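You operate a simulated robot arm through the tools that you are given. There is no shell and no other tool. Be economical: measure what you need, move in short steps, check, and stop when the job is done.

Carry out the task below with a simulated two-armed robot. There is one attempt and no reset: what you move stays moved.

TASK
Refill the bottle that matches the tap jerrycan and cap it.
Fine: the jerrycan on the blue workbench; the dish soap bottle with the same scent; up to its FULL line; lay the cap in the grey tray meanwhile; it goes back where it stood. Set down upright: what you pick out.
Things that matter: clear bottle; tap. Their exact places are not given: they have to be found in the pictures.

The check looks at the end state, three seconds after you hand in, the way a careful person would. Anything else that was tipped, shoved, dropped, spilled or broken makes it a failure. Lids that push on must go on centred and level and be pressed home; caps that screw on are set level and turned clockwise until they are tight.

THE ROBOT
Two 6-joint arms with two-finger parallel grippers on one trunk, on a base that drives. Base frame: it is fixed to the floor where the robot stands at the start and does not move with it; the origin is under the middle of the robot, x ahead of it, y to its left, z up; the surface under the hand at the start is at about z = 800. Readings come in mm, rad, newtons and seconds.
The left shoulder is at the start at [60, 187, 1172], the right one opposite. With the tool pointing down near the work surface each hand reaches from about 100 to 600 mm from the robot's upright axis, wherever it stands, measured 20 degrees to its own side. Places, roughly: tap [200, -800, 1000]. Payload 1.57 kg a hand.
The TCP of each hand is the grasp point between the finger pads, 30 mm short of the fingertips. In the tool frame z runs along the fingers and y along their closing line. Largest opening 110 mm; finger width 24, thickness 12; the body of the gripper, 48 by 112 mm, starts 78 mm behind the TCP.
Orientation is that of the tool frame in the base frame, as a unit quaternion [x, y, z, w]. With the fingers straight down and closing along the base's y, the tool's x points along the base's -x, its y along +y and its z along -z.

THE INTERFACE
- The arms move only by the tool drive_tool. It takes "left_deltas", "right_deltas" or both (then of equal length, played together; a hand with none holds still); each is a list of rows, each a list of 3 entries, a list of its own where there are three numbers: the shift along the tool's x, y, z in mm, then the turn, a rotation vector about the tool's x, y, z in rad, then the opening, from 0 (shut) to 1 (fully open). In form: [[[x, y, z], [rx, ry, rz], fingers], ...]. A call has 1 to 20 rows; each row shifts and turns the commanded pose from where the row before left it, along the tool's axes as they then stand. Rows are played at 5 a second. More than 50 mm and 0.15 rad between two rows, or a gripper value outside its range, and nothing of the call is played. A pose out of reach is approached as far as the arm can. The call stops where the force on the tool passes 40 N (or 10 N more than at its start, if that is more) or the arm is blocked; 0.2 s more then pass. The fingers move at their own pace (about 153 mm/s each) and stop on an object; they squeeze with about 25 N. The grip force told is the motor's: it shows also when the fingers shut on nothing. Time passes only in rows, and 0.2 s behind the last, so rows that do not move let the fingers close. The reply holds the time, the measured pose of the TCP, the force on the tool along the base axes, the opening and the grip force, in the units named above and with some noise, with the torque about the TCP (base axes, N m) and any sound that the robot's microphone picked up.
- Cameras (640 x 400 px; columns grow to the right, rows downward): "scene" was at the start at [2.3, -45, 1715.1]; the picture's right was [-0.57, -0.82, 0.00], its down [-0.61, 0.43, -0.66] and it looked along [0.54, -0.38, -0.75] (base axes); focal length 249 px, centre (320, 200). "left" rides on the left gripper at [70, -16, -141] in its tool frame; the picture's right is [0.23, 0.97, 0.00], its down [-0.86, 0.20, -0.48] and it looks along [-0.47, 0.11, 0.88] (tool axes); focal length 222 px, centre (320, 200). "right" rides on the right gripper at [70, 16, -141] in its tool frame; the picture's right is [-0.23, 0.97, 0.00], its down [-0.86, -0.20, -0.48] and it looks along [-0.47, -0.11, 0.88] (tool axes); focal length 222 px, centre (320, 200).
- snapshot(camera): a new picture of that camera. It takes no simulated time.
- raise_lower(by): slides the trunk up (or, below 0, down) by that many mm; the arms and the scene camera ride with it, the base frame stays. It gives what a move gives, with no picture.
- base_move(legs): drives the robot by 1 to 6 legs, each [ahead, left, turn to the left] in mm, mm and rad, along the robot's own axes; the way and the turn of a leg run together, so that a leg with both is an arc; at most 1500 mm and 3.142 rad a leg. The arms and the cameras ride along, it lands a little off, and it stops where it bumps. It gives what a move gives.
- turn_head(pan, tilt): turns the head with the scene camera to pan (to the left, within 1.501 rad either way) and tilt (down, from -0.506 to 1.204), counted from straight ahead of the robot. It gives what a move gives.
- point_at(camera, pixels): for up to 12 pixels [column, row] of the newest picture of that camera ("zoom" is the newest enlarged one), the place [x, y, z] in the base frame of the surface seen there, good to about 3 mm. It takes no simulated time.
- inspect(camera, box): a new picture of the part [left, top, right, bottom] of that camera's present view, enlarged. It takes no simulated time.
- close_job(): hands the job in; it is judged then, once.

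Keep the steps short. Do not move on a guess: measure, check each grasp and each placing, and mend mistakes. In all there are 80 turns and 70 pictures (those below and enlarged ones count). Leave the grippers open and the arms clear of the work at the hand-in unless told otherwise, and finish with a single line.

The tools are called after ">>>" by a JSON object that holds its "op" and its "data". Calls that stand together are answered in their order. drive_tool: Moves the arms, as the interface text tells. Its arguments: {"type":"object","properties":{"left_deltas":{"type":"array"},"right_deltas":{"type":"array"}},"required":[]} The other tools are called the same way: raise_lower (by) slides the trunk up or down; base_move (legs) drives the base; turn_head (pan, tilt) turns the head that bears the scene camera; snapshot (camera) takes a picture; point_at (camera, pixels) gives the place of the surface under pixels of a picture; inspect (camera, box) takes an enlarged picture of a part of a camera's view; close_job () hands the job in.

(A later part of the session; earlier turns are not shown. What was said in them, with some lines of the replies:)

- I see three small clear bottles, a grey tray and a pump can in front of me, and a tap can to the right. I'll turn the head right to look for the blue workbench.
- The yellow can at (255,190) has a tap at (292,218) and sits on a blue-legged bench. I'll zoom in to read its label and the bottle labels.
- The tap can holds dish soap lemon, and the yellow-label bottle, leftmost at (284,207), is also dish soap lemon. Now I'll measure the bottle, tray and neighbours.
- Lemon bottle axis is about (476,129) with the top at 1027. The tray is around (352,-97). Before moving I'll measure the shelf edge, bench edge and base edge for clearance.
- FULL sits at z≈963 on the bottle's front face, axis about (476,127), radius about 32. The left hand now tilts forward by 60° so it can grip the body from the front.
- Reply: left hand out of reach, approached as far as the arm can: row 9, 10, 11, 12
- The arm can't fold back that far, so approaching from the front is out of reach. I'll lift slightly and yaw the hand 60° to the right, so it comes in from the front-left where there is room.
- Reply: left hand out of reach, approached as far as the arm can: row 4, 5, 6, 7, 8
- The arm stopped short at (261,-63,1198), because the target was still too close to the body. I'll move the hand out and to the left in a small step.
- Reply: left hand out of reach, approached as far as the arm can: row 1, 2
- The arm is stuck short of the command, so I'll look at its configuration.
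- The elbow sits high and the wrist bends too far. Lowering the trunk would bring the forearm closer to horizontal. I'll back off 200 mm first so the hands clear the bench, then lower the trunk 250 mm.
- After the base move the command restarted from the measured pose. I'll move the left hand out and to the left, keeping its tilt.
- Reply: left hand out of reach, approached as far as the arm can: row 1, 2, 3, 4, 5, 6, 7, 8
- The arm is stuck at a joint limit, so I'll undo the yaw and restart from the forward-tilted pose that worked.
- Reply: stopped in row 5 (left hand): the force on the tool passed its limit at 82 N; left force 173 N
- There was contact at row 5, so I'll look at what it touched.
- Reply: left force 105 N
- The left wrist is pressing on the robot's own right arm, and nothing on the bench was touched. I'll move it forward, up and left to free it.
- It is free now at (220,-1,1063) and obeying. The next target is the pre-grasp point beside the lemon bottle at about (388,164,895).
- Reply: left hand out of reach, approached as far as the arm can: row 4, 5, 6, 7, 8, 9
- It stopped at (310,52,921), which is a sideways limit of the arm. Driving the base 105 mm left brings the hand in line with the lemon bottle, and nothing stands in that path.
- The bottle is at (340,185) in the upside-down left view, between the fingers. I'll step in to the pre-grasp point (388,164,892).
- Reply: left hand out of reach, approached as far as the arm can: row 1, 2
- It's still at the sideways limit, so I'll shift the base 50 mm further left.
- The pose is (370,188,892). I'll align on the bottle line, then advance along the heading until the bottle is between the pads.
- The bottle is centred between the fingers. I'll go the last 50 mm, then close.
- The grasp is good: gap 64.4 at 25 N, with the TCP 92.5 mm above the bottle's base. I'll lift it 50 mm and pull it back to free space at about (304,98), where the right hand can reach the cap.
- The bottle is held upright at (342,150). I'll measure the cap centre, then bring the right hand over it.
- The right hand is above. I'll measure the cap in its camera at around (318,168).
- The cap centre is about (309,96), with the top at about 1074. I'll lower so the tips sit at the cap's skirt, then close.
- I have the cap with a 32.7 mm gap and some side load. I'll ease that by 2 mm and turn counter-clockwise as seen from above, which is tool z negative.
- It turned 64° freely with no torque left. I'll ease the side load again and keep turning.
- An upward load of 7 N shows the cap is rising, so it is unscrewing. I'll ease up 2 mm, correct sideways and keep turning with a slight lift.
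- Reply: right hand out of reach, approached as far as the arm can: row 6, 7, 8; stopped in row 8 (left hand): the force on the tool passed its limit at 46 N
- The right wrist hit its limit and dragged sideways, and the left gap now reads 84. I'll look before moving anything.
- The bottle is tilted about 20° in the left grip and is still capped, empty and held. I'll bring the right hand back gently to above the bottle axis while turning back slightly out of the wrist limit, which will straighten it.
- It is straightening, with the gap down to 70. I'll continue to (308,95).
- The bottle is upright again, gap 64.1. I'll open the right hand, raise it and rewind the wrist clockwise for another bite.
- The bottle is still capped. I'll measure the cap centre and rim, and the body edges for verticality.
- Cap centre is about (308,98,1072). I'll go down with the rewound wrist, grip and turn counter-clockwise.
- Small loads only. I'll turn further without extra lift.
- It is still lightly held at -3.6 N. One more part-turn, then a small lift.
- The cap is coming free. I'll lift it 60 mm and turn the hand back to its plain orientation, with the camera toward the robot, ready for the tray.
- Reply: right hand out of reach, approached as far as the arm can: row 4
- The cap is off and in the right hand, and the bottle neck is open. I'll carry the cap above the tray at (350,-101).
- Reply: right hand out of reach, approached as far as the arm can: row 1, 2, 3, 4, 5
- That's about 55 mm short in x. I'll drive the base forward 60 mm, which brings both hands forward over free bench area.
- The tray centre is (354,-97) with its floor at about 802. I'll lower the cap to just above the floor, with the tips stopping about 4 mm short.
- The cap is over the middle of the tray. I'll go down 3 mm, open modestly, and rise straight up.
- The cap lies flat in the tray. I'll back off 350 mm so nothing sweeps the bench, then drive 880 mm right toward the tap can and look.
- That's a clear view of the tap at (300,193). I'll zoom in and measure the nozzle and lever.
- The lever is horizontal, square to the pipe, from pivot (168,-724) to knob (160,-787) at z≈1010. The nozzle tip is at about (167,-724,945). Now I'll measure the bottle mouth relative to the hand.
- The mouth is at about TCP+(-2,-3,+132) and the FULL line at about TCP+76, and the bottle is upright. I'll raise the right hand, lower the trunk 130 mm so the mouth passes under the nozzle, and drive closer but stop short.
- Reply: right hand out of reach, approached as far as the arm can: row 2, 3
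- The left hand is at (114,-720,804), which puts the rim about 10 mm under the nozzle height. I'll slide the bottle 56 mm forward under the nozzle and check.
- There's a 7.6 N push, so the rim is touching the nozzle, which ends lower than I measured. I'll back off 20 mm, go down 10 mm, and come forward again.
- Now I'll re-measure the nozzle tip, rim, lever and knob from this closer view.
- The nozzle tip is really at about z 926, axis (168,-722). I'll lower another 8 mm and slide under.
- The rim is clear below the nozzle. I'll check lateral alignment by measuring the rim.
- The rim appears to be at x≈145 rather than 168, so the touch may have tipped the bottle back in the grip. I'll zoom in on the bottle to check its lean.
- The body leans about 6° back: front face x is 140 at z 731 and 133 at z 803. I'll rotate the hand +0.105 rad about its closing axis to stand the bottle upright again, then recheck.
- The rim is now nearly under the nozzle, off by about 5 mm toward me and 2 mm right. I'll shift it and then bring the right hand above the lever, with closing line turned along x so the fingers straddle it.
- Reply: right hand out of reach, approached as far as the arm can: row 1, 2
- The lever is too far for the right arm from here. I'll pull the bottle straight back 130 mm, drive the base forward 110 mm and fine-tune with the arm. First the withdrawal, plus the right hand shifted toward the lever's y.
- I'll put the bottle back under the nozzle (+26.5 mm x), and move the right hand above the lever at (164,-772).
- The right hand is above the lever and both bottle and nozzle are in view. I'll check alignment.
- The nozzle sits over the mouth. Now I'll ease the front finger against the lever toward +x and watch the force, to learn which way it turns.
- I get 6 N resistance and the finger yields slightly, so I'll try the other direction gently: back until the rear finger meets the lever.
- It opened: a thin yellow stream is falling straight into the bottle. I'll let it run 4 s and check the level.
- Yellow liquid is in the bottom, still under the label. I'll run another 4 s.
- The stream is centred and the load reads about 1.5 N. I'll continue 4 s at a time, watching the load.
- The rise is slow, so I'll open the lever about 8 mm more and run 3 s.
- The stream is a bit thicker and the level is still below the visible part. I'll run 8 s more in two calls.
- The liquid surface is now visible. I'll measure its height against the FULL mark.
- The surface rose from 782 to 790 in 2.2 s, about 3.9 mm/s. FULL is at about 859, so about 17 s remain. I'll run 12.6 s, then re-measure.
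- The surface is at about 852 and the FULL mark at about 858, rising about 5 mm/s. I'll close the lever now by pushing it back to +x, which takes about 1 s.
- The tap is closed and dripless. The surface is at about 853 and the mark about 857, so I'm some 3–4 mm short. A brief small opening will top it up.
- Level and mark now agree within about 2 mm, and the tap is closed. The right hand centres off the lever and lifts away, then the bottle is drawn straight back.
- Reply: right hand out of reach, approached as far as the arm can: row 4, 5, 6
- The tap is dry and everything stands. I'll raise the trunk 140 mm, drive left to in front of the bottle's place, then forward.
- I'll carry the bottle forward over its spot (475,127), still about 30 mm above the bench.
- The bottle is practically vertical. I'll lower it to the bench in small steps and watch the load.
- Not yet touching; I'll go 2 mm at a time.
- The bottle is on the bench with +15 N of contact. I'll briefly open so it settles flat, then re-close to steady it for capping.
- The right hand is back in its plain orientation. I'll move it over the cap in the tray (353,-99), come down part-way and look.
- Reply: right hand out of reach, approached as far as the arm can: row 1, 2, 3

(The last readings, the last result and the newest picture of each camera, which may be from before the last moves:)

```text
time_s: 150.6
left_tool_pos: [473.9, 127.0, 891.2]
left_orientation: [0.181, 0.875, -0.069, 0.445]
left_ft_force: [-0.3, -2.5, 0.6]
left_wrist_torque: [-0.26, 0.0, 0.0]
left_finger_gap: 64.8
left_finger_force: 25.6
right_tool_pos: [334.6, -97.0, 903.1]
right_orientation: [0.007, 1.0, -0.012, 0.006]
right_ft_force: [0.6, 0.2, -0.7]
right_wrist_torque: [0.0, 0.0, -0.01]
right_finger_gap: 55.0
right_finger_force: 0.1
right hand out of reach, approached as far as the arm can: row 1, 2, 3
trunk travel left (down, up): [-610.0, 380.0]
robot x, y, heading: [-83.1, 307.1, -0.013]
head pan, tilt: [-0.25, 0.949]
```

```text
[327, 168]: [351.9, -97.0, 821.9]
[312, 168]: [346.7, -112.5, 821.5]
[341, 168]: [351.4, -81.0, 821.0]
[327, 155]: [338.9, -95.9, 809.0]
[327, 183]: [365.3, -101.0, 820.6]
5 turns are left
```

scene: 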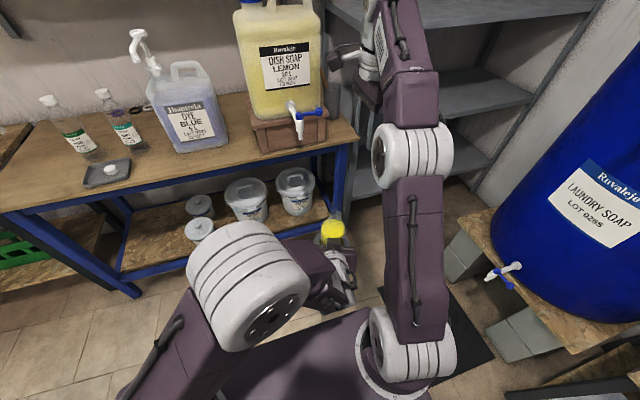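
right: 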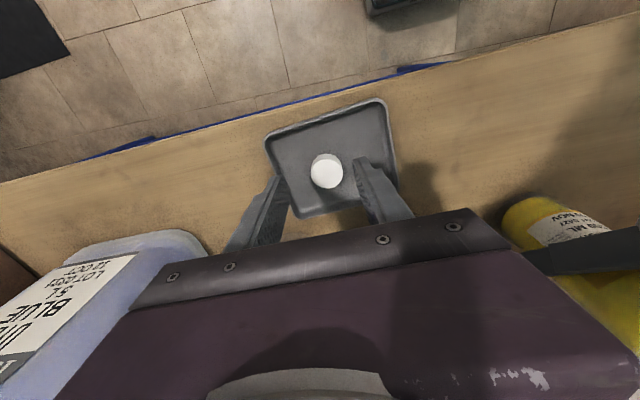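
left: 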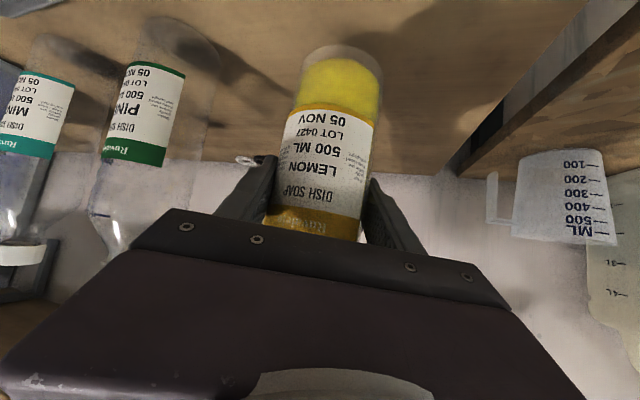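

Few turns remain, so I'll batch. The cap is at (352,-97), top at 821. I'll grasp it, lift, and raise the trunk 40 mm for reach while the left hand lowers the bottle back the same 40 mm. Then I'll carry the cap over the mouth, pre-wind the wrist counter-clockwise and look.

>>> {"op": "drive_tool", "data": {"right_deltas": [[[-17.2, -0.5, 30], [0, 0, 0], 0.5], [[0, 0, 30], [0, 0, 0], 0.5], [[0, 0, 8.5], [0, 0, 0], 0.5], [[0, 0, 0], [0, 0, 0], 0.35], [[0, 0, 0], [0, 0, 0], 0.2], [[0, 0, 0], [0, 0, 0], 0.2], [[0, 0, -20], [0, 0, 0], 0.2], [[0, 0, -40], [0, 0, 0], 0.2], [[0, 0, -40], [0, 0, 0], 0.2], [[0, 0, -40], [0, 0, 0], 0.2], [[0, 0, -40], [0, 0, 0], 0.2]]}}

>>> {"op": "raise_lower", "data": {"by": 40}}

>>> {"op": "drive_tool", "data": {"left_deltas": [[[8, -0.4, 6], [0, 0, 0], 0.4], [[8, -0.4, 6], [0, 0, 0], 0.4], [[8, -0.4, 6], [0, 0, 0], 0.4], [[4, -0.2, 3], [0, 0, 0], 0.4], [[4, -0.2, 3], [0, 0, 0], 0.4], [[0, 0, 0], [0, 0, 0], 0.4]]}}

>>> {"op": "drive_tool", "data": {"right_deltas": [[[0, 0, -34], [0, 0, 0], 0.2], [[-20.2, 37.3, 0], [0, 0, 0], 0.2], [[-20.2, 37.3, 0], [0, 0, 0], 0.2], [[-20.2, 37.3, 0], [0, 0, 0], 0.2], [[-20.2, 37.3, 0], [0, 0, 0], 0.2], [[-20.2, 37.3, 0], [0, 0, 0], 0.2], [[-20.2, 37.3, 0], [0, 0, 0], 0.2]]}}

>>> {"op": "drive_tool", "data": {"right_deltas": [[[0, 0, 0], [0, 0, -0.149], 0.2], [[0, 0, 0], [0, 0, -0.149], 0.2], [[0, 0, 0], [0, 0, -0.149], 0.2], [[0, 0, 0], [0, 0, -0.149], 0.2], [[0, 0, 0], [0, 0, -0.149], 0.2], [[0, 0, 0], [0, 0, -0.149], 0.2], [[0, 0, 0], [0, 0, -0.149], 0.2], [[0, 0, 0], [0, 0, -0.149], 0.2], [[0, 0, 0], [0, 0, -0.149], 0.2], [[0, 0, 0], [0, 0, -0.149], 0.2], [[0, 0, 0], [0, 0, -0.149], 0.2], [[0, 0, 0], [0, 0, -0.149], 0.2], [[0, 0, 0], [0, 0, -0.149], 0.2], [[0, 0, 0], [0, 0, -0.149], 0.2], [[0, 0, 0], [0, 0, -0.149], 0.2]]}}

>>> {"op": "inspect", "data": {"camera": "scene", "box": [290, 70, 390, 180]}}

>>> {"op": "snapshot", "data": {"camera": "right"}}

```text
time_s: 153.0
left_tool_pos: [472.5, 126.9, 892.0]
left_orientation: [0.181, 0.875, -0.07, 0.444]
left_ft_force: [-0.5, 1.0, -0.5]
left_wrist_torque: [-0.02, 0.08, -0.02]
left_finger_gap: 64.6
left_finger_force: 25.2
right_tool_pos: [350.3, -92.3, 1015.6]
right_orientation: [0.007, 1.0, -0.013, 0.007]
right_ft_force: [-0.2, -0.7, 0.2]
right_wrist_torque: [0.01, 0.0, 0.0]
right_finger_gap: 32.4
right_finger_force: 24.6
trunk travel left (down, up): [-610.0, 380.0]
robot x, y, heading: [-84.1, 307.9, -0.01]
head pan, tilt: [-0.25, 0.949]
```

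```text
time_s: 153.9
left_tool_pos: [474.7, 127.3, 930.0]
left_orientation: [0.182, 0.875, -0.07, 0.443]
left_ft_force: [-0.1, 0.1, -4.5]
left_wrist_torque: [-0.01, 0.04, 0.02]
left_finger_gap: 64.8
left_finger_force: 25.5
right_tool_pos: [352.5, -93.4, 1055.1]
right_orientation: [0.007, 1.0, -0.012, 0.006]
right_ft_force: [0.0, 0.2, -0.8]
right_wrist_torque: [0.01, 0.0, 0.01]
right_finger_gap: 32.4
right_finger_force: 25.3
trunk travel left (down, up): [-650.0, 340.0]
robot x, y, heading: [-84.7, 309.1, -0.013]
head pan, tilt: [-0.25, 0.949]
```

```text
time_s: 155.3
left_tool_pos: [473.7, 128.3, 891.5]
left_orientation: [0.181, 0.875, -0.07, 0.444]
left_ft_force: [1.5, 0.6, -1.8]
left_wrist_torque: [-0.02, -0.04, 0.0]
left_finger_gap: 65.0
left_finger_force: 24.6
right_tool_pos: [353.3, -93.7, 1055.0]
right_orientation: [0.007, 1.0, -0.011, 0.006]
right_ft_force: [0.5, -0.6, -0.9]
right_wrist_torque: [0.02, 0.04, 0.01]
right_finger_gap: 32.5
right_finger_force: 25.0
trunk travel left (down, up): [-650.0, 340.0]
robot x, y, heading: [-83.0, 304.1, -0.01]
head pan, tilt: [-0.25, 0.949]
```

```text
time_s: 156.9
left_tool_pos: [474.3, 127.9, 891.8]
left_orientation: [0.181, 0.874, -0.071, 0.445]
left_ft_force: [0.2, -1.1, -0.6]
left_wrist_torque: [-0.23, -0.04, -0.01]
left_finger_gap: 65.2
left_finger_force: 25.3
right_tool_pos: [475.4, 130.7, 1085.6]
right_orientation: [0.007, 1.0, -0.014, 0.006]
right_ft_force: [0.7, 0.0, 0.7]
right_wrist_torque: [-0.03, -0.01, 0.0]
right_finger_gap: 32.7
right_finger_force: 25.1
trunk travel left (down, up): [-650.0, 340.0]
robot x, y, heading: [-86.4, 309.1, -0.01]
head pan, tilt: [-0.25, 0.949]
```

```text
time_s: 160.1
left_tool_pos: [473.7, 127.5, 890.8]
left_orientation: [0.181, 0.874, -0.07, 0.445]
left_ft_force: [2.6, 0.3, 2.8]
left_wrist_torque: [-0.12, -0.16, 0.06]
left_finger_gap: 64.8
left_finger_force: 25.0
right_tool_pos: [475.8, 129.3, 1086.1]
right_orientation: [0.896, -0.443, 0.011, 0.008]
right_ft_force: [-1.4, 0.3, 0.8]
right_wrist_torque: [0.01, 0.01, 0.01]
right_finger_gap: 32.4
right_finger_force: 25.2
trunk travel left (down, up): [-650.0, 340.0]
robot x, y, heading: [-80.0, 308.7, -0.012]
head pan, tilt: [-0.25, 0.949]
```

```text
3.64 times, centred on (340, 125) of scene
```

zoom: 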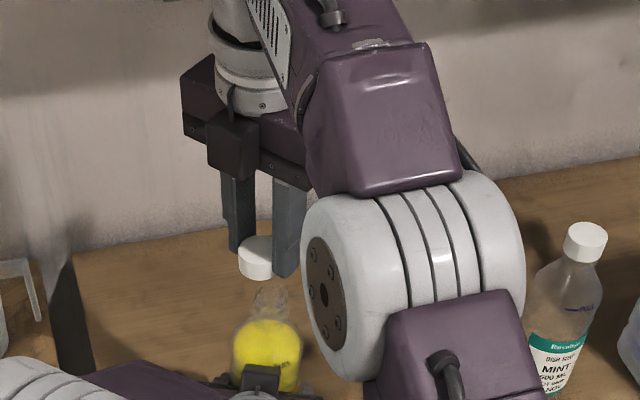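

```text
4 pictures are left
4 turns are left
```

right: 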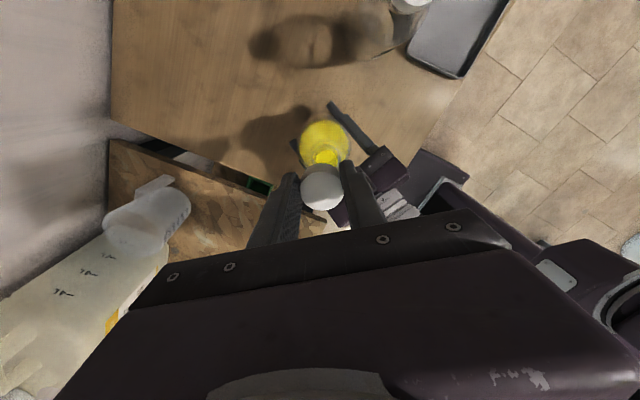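

The cap is held level above the mouth. I'll measure cap and mouth precisely in both views before setting it down.

>>> {"op": "point_at", "data": {"camera": "zoom", "pixels": [[240, 262], [257, 268], [257, 245], [257, 300], [286, 300], [271, 305], [270, 300], [235, 350], [300, 350], [268, 345]]}}

>>> {"op": "point_at", "data": {"camera": "right", "pixels": [[322, 187], [303, 187], [341, 187], [322, 206], [322, 170], [302, 143], [348, 143], [325, 122], [328, 158], [316, 160], [340, 158]]}}

```text
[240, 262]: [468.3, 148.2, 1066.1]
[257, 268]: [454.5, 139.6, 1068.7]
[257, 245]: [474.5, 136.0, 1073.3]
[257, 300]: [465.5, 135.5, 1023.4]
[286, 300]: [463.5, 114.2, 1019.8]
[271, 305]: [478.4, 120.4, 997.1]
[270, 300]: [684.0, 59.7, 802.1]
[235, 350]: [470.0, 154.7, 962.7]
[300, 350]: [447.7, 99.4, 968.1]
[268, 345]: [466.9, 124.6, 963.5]
```

```text
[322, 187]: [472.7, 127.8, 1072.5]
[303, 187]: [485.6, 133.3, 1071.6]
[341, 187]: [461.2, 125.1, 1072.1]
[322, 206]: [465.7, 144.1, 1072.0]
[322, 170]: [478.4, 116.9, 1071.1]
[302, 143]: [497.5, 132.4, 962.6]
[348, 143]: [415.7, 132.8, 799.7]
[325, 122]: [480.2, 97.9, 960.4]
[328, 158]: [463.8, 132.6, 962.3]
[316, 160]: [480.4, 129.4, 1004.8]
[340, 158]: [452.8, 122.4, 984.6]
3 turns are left
```

The neck centre is about (468,125) and the cap centre (473,129.5), so I'll shift (-5,-4.5). Then I'll lower to the neck and turn clockwise with light downward feed for two bites, rewinding with open fingers between them.

>>> {"op": "drive_tool", "data": {"right_deltas": [[[0.5, 6.7, 5], [0, 0, 0], 0.2], [[0, 0, 15], [0, 0, 0], 0.2], [[0, 0, 12], [0, 0, 0], 0.2], [[0, 0, 5], [0, 0, 0], 0.2], [[0, 0, 2], [0, 0, 0], 0.2], [[0, 0, 2], [0, 0, 0], 0.2]]}}

>>> {"op": "drive_tool", "data": {"right_deltas": [[[0, 0, 0.12], [0, 0, 0.149], 0.2], [[0, 0, 0.12], [0, 0, 0.149], 0.2], [[0, 0, 0.12], [0, 0, 0.149], 0.2], [[0, 0, 0.12], [0, 0, 0.149], 0.2], [[0, 0, 0.12], [0, 0, 0.149], 0.2], [[0, 0, 0.12], [0, 0, 0.149], 0.2], [[0, 0, 0.12], [0, 0, 0.149], 0.2], [[0, 0, 0.12], [0, 0, 0.149], 0.2], [[0, 0, 0.12], [0, 0, 0.149], 0.2], [[0, 0, 0.12], [0, 0, 0.149], 0.2], [[0, 0, 0.12], [0, 0, 0.149], 0.2], [[0, 0, 0.12], [0, 0, 0.149], 0.2], [[0, 0, 0.12], [0, 0, 0.149], 0.2], [[0, 0, 0.12], [0, 0, 0.149], 0.2], [[0, 0, 0.12], [0, 0, 0.149], 0.2], [[0, 0, 0.12], [0, 0, 0.149], 0.2], [[0, 0, 0.12], [0, 0, 0.149], 0.2], [[0, 0, 0.12], [0, 0, 0.149], 0.2], [[0, 0, 0.12], [0, 0, 0.149], 0.2], [[0, 0, 0.12], [0, 0, 0.149], 0.2]]}}

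>>> {"op": "drive_tool", "data": {"right_deltas": [[[0, 0, 0], [0, 0, 0], 0.65], [[0, 0, 0], [0, 0, 0], 0.65], [[0, 0, 0], [0, 0, -0.149], 0.65], [[0, 0, 0], [0, 0, -0.149], 0.65], [[0, 0, 0], [0, 0, -0.149], 0.65], [[0, 0, 0], [0, 0, -0.149], 0.65], [[0, 0, 0], [0, 0, -0.149], 0.65], [[0, 0, 0], [0, 0, -0.149], 0.65], [[0, 0, 0], [0, 0, -0.149], 0.65], [[0, 0, 0], [0, 0, -0.149], 0.65], [[0, 0, 0], [0, 0, -0.149], 0.65], [[0, 0, 0], [0, 0, -0.149], 0.65], [[0, 0, 0], [0, 0, -0.149], 0.65], [[0, 0, 0], [0, 0, -0.149], 0.65], [[0, 0, 0], [0, 0, -0.149], 0.65], [[0, 0, 0], [0, 0, -0.149], 0.65], [[0, 0, 0], [0, 0, -0.149], 0.65], [[0, 0, 0], [0, 0, -0.149], 0.65], [[0, 0, 0], [0, 0, -0.149], 0.65], [[0, 0, 0], [0, 0, -0.149], 0.65]]}}

>>> {"op": "drive_tool", "data": {"right_deltas": [[[0, 0, 0], [0, 0, -0.149], 0.65], [[0, 0, 0], [0, 0, -0.149], 0.65], [[0, 0, 0], [0, 0, 0], 0.4], [[0, 0, 0], [0, 0, 0], 0.2], [[0, 0, 0], [0, 0, 0], 0.2]]}}

>>> {"op": "drive_tool", "data": {"right_deltas": [[[0, 0, 0.06], [0, 0, 0.149], 0.2], [[0, 0, 0.06], [0, 0, 0.149], 0.2], [[0, 0, 0.06], [0, 0, 0.149], 0.2], [[0, 0, 0.06], [0, 0, 0.149], 0.2], [[0, 0, 0.06], [0, 0, 0.149], 0.2], [[0, 0, 0.06], [0, 0, 0.149], 0.2], [[0, 0, 0.06], [0, 0, 0.149], 0.2], [[0, 0, 0.06], [0, 0, 0.149], 0.2], [[0, 0, 0.06], [0, 0, 0.149], 0.2], [[0, 0, 0.06], [0, 0, 0.149], 0.2], [[0, 0, 0.06], [0, 0, 0.149], 0.2], [[0, 0, 0.06], [0, 0, 0.149], 0.2], [[0, 0, 0.06], [0, 0, 0.149], 0.2], [[0, 0, 0.06], [0, 0, 0.149], 0.2], [[0, 0, 0.06], [0, 0, 0.149], 0.2], [[0, 0, 0.06], [0, 0, 0.149], 0.2], [[0, 0, 0.06], [0, 0, 0.149], 0.2], [[0, 0, 0.06], [0, 0, 0.149], 0.2], [[0, 0, 0.06], [0, 0, 0.149], 0.2], [[0, 0, 0.06], [0, 0, 0.149], 0.2]]}}

>>> {"op": "inspect", "data": {"camera": "scene", "box": [290, 90, 370, 190]}}

>>> {"op": "snapshot", "data": {"camera": "right"}}

```text
time_s: 161.5
left_tool_pos: [472.2, 128.0, 891.5]
left_orientation: [0.182, 0.874, -0.069, 0.445]
left_ft_force: [6.6, -3.1, -9.1]
left_wrist_torque: [-0.52, -0.62, 0.2]
left_finger_gap: 64.8
left_finger_force: 25.0
right_tool_pos: [470.0, 123.9, 1046.2]
right_orientation: [0.896, -0.444, 0.013, 0.008]
right_ft_force: [1.8, 1.3, 30.0]
right_wrist_torque: [0.02, -0.28, 0.04]
right_finger_gap: 32.8
right_finger_force: 25.1
trunk travel left (down, up): [-650.0, 340.0]
robot x, y, heading: [-85.6, 305.6, -0.011]
head pan, tilt: [-0.25, 0.949]
```

```text
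time_s: 165.7
left_tool_pos: [474.7, 128.0, 892.6]
left_orientation: [0.182, 0.874, -0.07, 0.444]
left_ft_force: [-1.1, -5.7, 1.4]
left_wrist_torque: [0.08, -0.1, -0.01]
left_finger_gap: 64.9
left_finger_force: 25.3
right_tool_pos: [471.4, 123.7, 1041.6]
right_orientation: [0.373, 0.928, -0.01, 0.011]
right_ft_force: [0.4, 3.7, -0.6]
right_wrist_torque: [0.07, 0.01, 0.03]
right_finger_gap: 32.5
right_finger_force: 24.9
trunk travel left (down, up): [-650.0, 340.0]
robot x, y, heading: [-80.8, 304.9, -0.007]
head pan, tilt: [-0.25, 0.949]
```

```text
time_s: 169.9
left_tool_pos: [473.9, 126.6, 891.9]
left_orientation: [0.182, 0.874, -0.071, 0.444]
left_ft_force: [1.5, 0.1, 4.6]
left_wrist_torque: [-0.31, -0.13, 0.02]
left_finger_gap: 65.0
left_finger_force: 25.1
right_tool_pos: [470.6, 123.7, 1043.7]
right_orientation: [0.821, -0.571, 0.013, 0.007]
right_ft_force: [-0.2, -0.5, -0.3]
right_wrist_torque: [-0.02, 0.01, 0.01]
right_finger_gap: 71.4
right_finger_force: 0.0
trunk travel left (down, up): [-650.0, 340.0]
robot x, y, heading: [-83.0, 305.7, -0.012]
head pan, tilt: [-0.25, 0.949]
```

```text
time_s: 171.1
left_tool_pos: [472.7, 127.8, 891.7]
left_orientation: [0.181, 0.875, -0.069, 0.445]
left_ft_force: [-6.6, -4.1, 4.6]
left_wrist_torque: [0.24, -0.82, -0.03]
left_finger_gap: 64.8
left_finger_force: 25.0
right_tool_pos: [470.9, 124.3, 1043.8]
right_orientation: [0.896, -0.443, 0.012, 0.009]
right_ft_force: [6.7, 4.1, -1.1]
right_wrist_torque: [0.16, -0.33, -0.01]
right_finger_gap: 32.3
right_finger_force: 25.0
trunk travel left (down, up): [-650.0, 340.0]
robot x, y, heading: [-86.9, 307.2, -0.015]
head pan, tilt: [-0.25, 0.949]
```

```text
time_s: 175.3
left_tool_pos: [474.3, 129.4, 891.3]
left_orientation: [0.179, 0.875, -0.07, 0.444]
left_ft_force: [10.7, 6.7, -1.6]
left_wrist_torque: [-0.89, 0.78, -0.04]
left_finger_gap: 65.1
left_finger_force: 24.6
right_tool_pos: [470.7, 125.4, 1040.0]
right_orientation: [0.373, 0.928, -0.01, 0.01]
right_ft_force: [-8.8, -4.6, 3.8]
right_wrist_torque: [0.3, 0.54, 0.04]
right_finger_gap: 32.4
right_finger_force: 24.6
trunk travel left (down, up): [-650.0, 340.0]
robot x, y, heading: [-85.9, 306.5, -0.011]
head pan, tilt: [-0.25, 0.949]
```

```text
4.00 times, centred on (330, 140) of scene
```

zoom: 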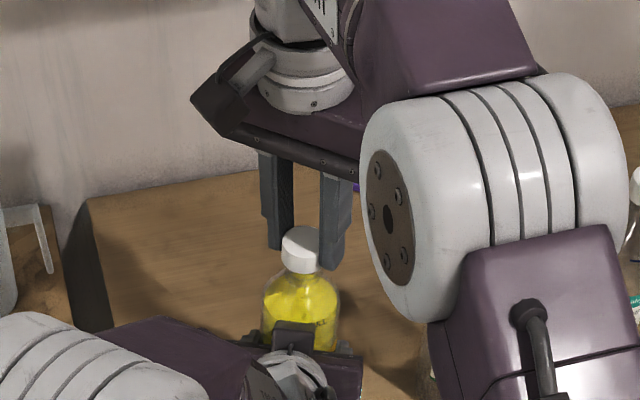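

```text
2 pictures are left
2 turns are left
```

right: 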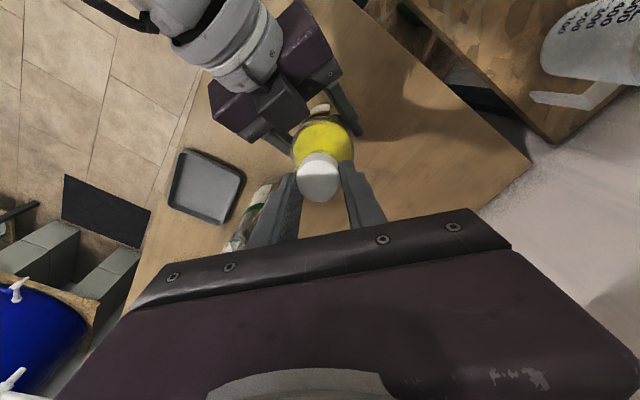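

The cap has threaded down from 1046 to 1040, level and centred, and the FULL level looks right. Two more clockwise bites to tighten. After that the right hand releases and lifts away, the left hand opens and backs off, the base backs off, and I look.

>>> {"op": "drive_tool", "data": {"right_deltas": [[[0, 0, 0], [0, 0, 0], 0.65], [[0, 0, 0], [0, 0, 0], 0.65], [[0, 0, 0], [0, 0, -0.149], 0.65], [[0, 0, 0], [0, 0, -0.149], 0.65], [[0, 0, 0], [0, 0, -0.149], 0.65], [[0, 0, 0], [0, 0, -0.149], 0.65], [[0, 0, 0], [0, 0, -0.149], 0.65], [[0, 0, 0], [0, 0, -0.149], 0.65], [[0, 0, 0], [0, 0, -0.149], 0.65], [[0, 0, 0], [0, 0, -0.149], 0.65], [[0, 0, 0], [0, 0, -0.149], 0.65], [[0, 0, 0], [0, 0, -0.149], 0.65], [[0, 0, 0], [0, 0, -0.149], 0.65], [[0, 0, 0], [0, 0, -0.149], 0.65], [[0, 0, 0], [0, 0, -0.149], 0.65], [[0, 0, 0], [0, 0, -0.149], 0.65], [[0, 0, 0], [0, 0, 0], 0.4], [[0, 0, 0], [0, 0, 0], 0.2], [[0, 0, 0], [0, 0, 0], 0.2]]}}

>>> {"op": "drive_tool", "data": {"right_deltas": [[[0, 0, 0.04], [0, 0, 0.149], 0.2], [[0, 0, 0.04], [0, 0, 0.149], 0.2], [[0, 0, 0.04], [0, 0, 0.149], 0.2], [[0, 0, 0.04], [0, 0, 0.149], 0.2], [[0, 0, 0.04], [0, 0, 0.149], 0.2], [[0, 0, 0.04], [0, 0, 0.149], 0.2], [[0, 0, 0.04], [0, 0, 0.149], 0.2], [[0, 0, 0], [0, 0, 0.149], 0.2], [[0, 0, 0], [0, 0, 0.149], 0.2], [[0, 0, 0], [0, 0, 0.149], 0.2], [[0, 0, 0], [0, 0, 0.149], 0.2], [[0, 0, 0], [0, 0, 0.149], 0.2], [[0, 0, 0], [0, 0, 0.149], 0.2], [[0, 0, 0], [0, 0, 0.149], 0.2]]}}

>>> {"op": "drive_tool", "data": {"right_deltas": [[[0, 0, 0], [0, 0, 0], 0.65], [[0, 0, 0], [0, 0, 0], 0.65], [[0, 0, 0], [0, 0, -0.149], 0.65], [[0, 0, 0], [0, 0, -0.149], 0.65], [[0, 0, 0], [0, 0, -0.149], 0.65], [[0, 0, 0], [0, 0, -0.149], 0.65], [[0, 0, 0], [0, 0, -0.149], 0.65], [[0, 0, 0], [0, 0, -0.149], 0.65], [[0, 0, 0], [0, 0, -0.149], 0.65], [[0, 0, 0], [0, 0, -0.149], 0.65], [[0, 0, 0], [0, 0, -0.149], 0.65], [[0, 0, 0], [0, 0, -0.149], 0.65], [[0, 0, 0], [0, 0, -0.149], 0.65], [[0, 0, 0], [0, 0, -0.149], 0.65], [[0, 0, 0], [0, 0, -0.149], 0.65], [[0, 0, 0], [0, 0, -0.149], 0.65], [[0, 0, 0], [0, 0, 0], 0.4], [[0, 0, 0], [0, 0, 0], 0.2], [[0, 0, 0], [0, 0, 0], 0.2]]}}

>>> {"op": "drive_tool", "data": {"right_deltas": [[[0, 0, 0], [0, 0, 0.149], 0.2], [[0, 0, 0], [0, 0, 0.149], 0.2], [[0, 0, 0], [0, 0, 0.149], 0.2], [[0, 0, 0], [0, 0, 0.149], 0.2], [[0, 0, 0], [0, 0, 0.149], 0.2], [[0, 0, 0], [0, 0, 0.149], 0.2], [[0, 0, 0], [0, 0, 0.149], 0.2], [[0, 0, 0], [0, 0, 0.149], 0.2], [[0, 0, 0], [0, 0, 0.149], 0.2], [[0, 0, 0], [0, 0, 0.149], 0.2], [[0, 0, 0], [0, 0, 0.149], 0.2], [[0, 0, 0], [0, 0, 0.149], 0.2], [[0, 0, 0], [0, 0, 0.149], 0.2], [[0, 0, 0], [0, 0, 0.149], 0.2]]}}

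>>> {"op": "drive_tool", "data": {"right_deltas": [[[0, 0, 0], [0, 0, 0], 0.65], [[0, 0, 0], [0, 0, 0], 0.65], [[0, 0, 0], [0, 0, 0], 0.65], [[0, 0, -20], [0, 0, 0], 0.65], [[0, 0, -25], [0, 0, 0], 0.65], [[-9.8, -39, 0], [0, 0, 0], 0.65], [[-9.8, -39, 0], [0, 0, 0], 0.65], [[-9.8, -39, 0], [0, 0, 0], 0.65], [[-9.8, -39, 0], [0, 0, 0], 0.65]]}}

>>> {"op": "drive_tool", "data": {"left_deltas": [[[0, 0, 0], [0, 0, 0], 0.7], [[0, 0, 0], [0, 0, 0], 1], [[0, 0, 0], [0, 0, 0], 1], [[11.9, -0.6, -16.1], [0, 0, 0], 1], [[11.9, -0.6, -16.1], [0, 0, 0], 1], [[11.9, -0.6, -16.1], [0, 0, 0], 1], [[11.9, -0.6, -16.1], [0, 0, 0], 1], [[11.9, -0.6, -16.1], [0, 0, 0], 1]]}}

>>> {"op": "base_move", "data": {"legs": [[-200, 0, 0]]}}

>>> {"op": "snapshot", "data": {"camera": "left"}}

>>> {"op": "snapshot", "data": {"camera": "scene"}}

```text
time_s: 179.3
left_tool_pos: [475.0, 128.4, 891.1]
left_orientation: [0.182, 0.874, -0.071, 0.445]
left_ft_force: [9.0, -2.6, -1.4]
left_wrist_torque: [-0.07, 0.83, 0.12]
left_finger_gap: 64.7
left_finger_force: 24.8
right_tool_pos: [471.4, 123.3, 1039.7]
right_orientation: [-0.616, 0.787, -0.014, -0.003]
right_ft_force: [-8.3, 1.7, 0.8]
right_wrist_torque: [0.11, 0.27, 0.05]
right_finger_gap: 32.0
right_finger_force: 24.6
trunk travel left (down, up): [-650.0, 340.0]
robot x, y, heading: [-84.1, 308.9, -0.009]
head pan, tilt: [-0.25, 0.949]
```

```text
time_s: 182.3
left_tool_pos: [474.0, 127.6, 891.0]
left_orientation: [0.182, 0.875, -0.07, 0.444]
left_ft_force: [1.6, 5.7, 5.4]
left_wrist_torque: [-0.98, -0.01, -0.51]
left_finger_gap: 65.2
left_finger_force: 25.5
right_tool_pos: [472.3, 122.8, 1040.9]
right_orientation: [0.371, 0.928, -0.01, 0.012]
right_ft_force: [0.3, -4.6, -4.3]
right_wrist_torque: [0.01, -0.04, 0.54]
right_finger_gap: 32.4
right_finger_force: 24.4
trunk travel left (down, up): [-650.0, 340.0]
robot x, y, heading: [-84.9, 309.2, -0.009]
head pan, tilt: [-0.25, 0.949]
```

```text
time_s: 186.3
left_tool_pos: [473.6, 127.8, 891.2]
left_orientation: [0.181, 0.874, -0.07, 0.445]
left_ft_force: [-0.2, -0.7, -1.5]
left_wrist_torque: [-0.09, 0.29, -0.06]
left_finger_gap: 65.0
left_finger_force: 25.3
right_tool_pos: [471.4, 124.3, 1039.8]
right_orientation: [-0.616, 0.788, -0.013, -0.003]
right_ft_force: [-1.2, -0.4, -0.1]
right_wrist_torque: [0.03, 0.05, 0.04]
right_finger_gap: 32.5
right_finger_force: 25.3
trunk travel left (down, up): [-650.0, 340.0]
robot x, y, heading: [-86.6, 306.8, -0.009]
head pan, tilt: [-0.25, 0.949]
```

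```text
time_s: 189.3
left_tool_pos: [473.7, 128.1, 890.5]
left_orientation: [0.182, 0.874, -0.07, 0.445]
left_ft_force: [1.3, -3.9, -1.0]
left_wrist_torque: [0.05, -0.15, -0.5]
left_finger_gap: 65.1
left_finger_force: 25.2
right_tool_pos: [470.8, 123.6, 1040.2]
right_orientation: [0.371, 0.928, -0.009, 0.011]
right_ft_force: [-0.7, 4.1, 1.7]
right_wrist_torque: [0.27, 0.01, 0.54]
right_finger_gap: 32.5
right_finger_force: 24.7
trunk travel left (down, up): [-650.0, 340.0]
robot x, y, heading: [-80.4, 303.8, -0.007]
head pan, tilt: [-0.25, 0.949]
```

```text
time_s: 191.3
left_tool_pos: [472.7, 126.0, 890.2]
left_orientation: [0.181, 0.875, -0.069, 0.444]
left_ft_force: [-0.5, 0.9, -0.6]
left_wrist_torque: [-0.08, 0.06, 0.0]
left_finger_gap: 65.1
left_finger_force: 24.7
right_tool_pos: [391.6, -15.7, 1088.6]
right_orientation: [0.37, 0.929, -0.009, 0.01]
right_ft_force: [0.3, -0.1, 0.8]
right_wrist_torque: [0.03, -0.02, -0.02]
right_finger_gap: 71.7
right_finger_force: 0.0
trunk travel left (down, up): [-650.0, 340.0]
robot x, y, heading: [-83.8, 309.0, -0.017]
head pan, tilt: [-0.25, 0.949]
```

```text
time_s: 193.1
left_tool_pos: [381.0, 161.7, 891.3]
left_orientation: [0.181, 0.874, -0.07, 0.444]
left_ft_force: [0.7, 0.4, 1.4]
left_wrist_torque: [0.0, -0.02, 0.02]
left_finger_gap: 110.1
left_finger_force: 0.1
right_tool_pos: [391.9, -14.6, 1088.8]
right_orientation: [0.37, 0.929, -0.01, 0.011]
right_ft_force: [-0.4, 0.9, -0.1]
right_wrist_torque: [0.03, 0.02, 0.01]
right_finger_gap: 71.3
right_finger_force: 0.1
trunk travel left (down, up): [-650.0, 340.0]
robot x, y, heading: [-82.8, 307.7, -0.007]
head pan, tilt: [-0.25, 0.949]
```

```text
time_s: 194.7
left_tool_pos: [181.8, 163.8, 891.4]
left_orientation: [0.182, 0.874, -0.07, 0.444]
left_ft_force: [-0.5, -0.5, 0.3]
left_wrist_torque: [0.0, -0.01, 0.01]
left_finger_gap: 110.0
left_finger_force: 0.2
right_tool_pos: [193.6, -13.9, 1086.7]
right_orientation: [0.371, 0.929, -0.01, 0.01]
right_ft_force: [0.0, 0.6, 0.4]
right_wrist_torque: [0.0, -0.01, 0.0]
right_finger_gap: 71.7
right_finger_force: 0.1
trunk travel left (down, up): [-650.0, 340.0]
robot x, y, heading: [-284.3, 305.1, -0.011]
head pan, tilt: [-0.25, 0.949]
```

```text
1 pictures are left
```

left: 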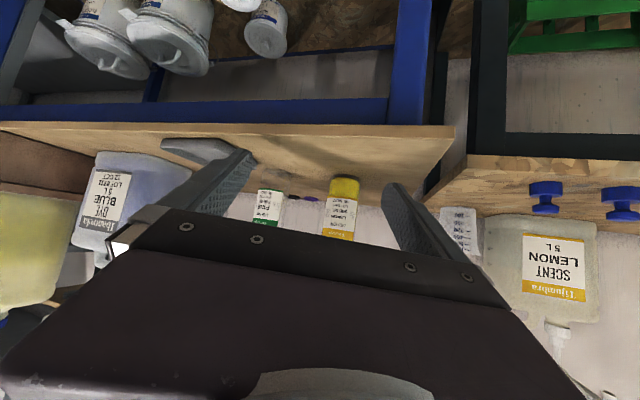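

```text
0 pictures are left
1 turns are left
```

scene: 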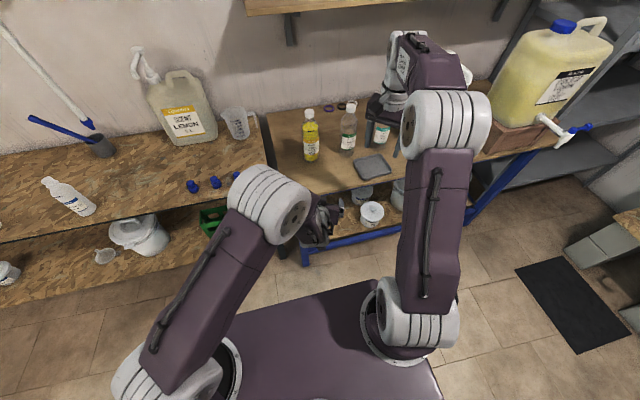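

The lemon bottle stands upright at its old place, filled to about the FULL line. The last two bites ended at 0.54 N m of torque, so the cap is tight. The tap is closed, the tray is empty and both grippers are open and clear, so I'm handing in.

>>> {"op": "close_job", "data": {}}

```text
The job is handed in.
```

The lemon dish soap bottle is refilled from the tap jerrycan to within about 2 mm of its FULL line, capped tight, and standing upright where it was; the job is handed in.
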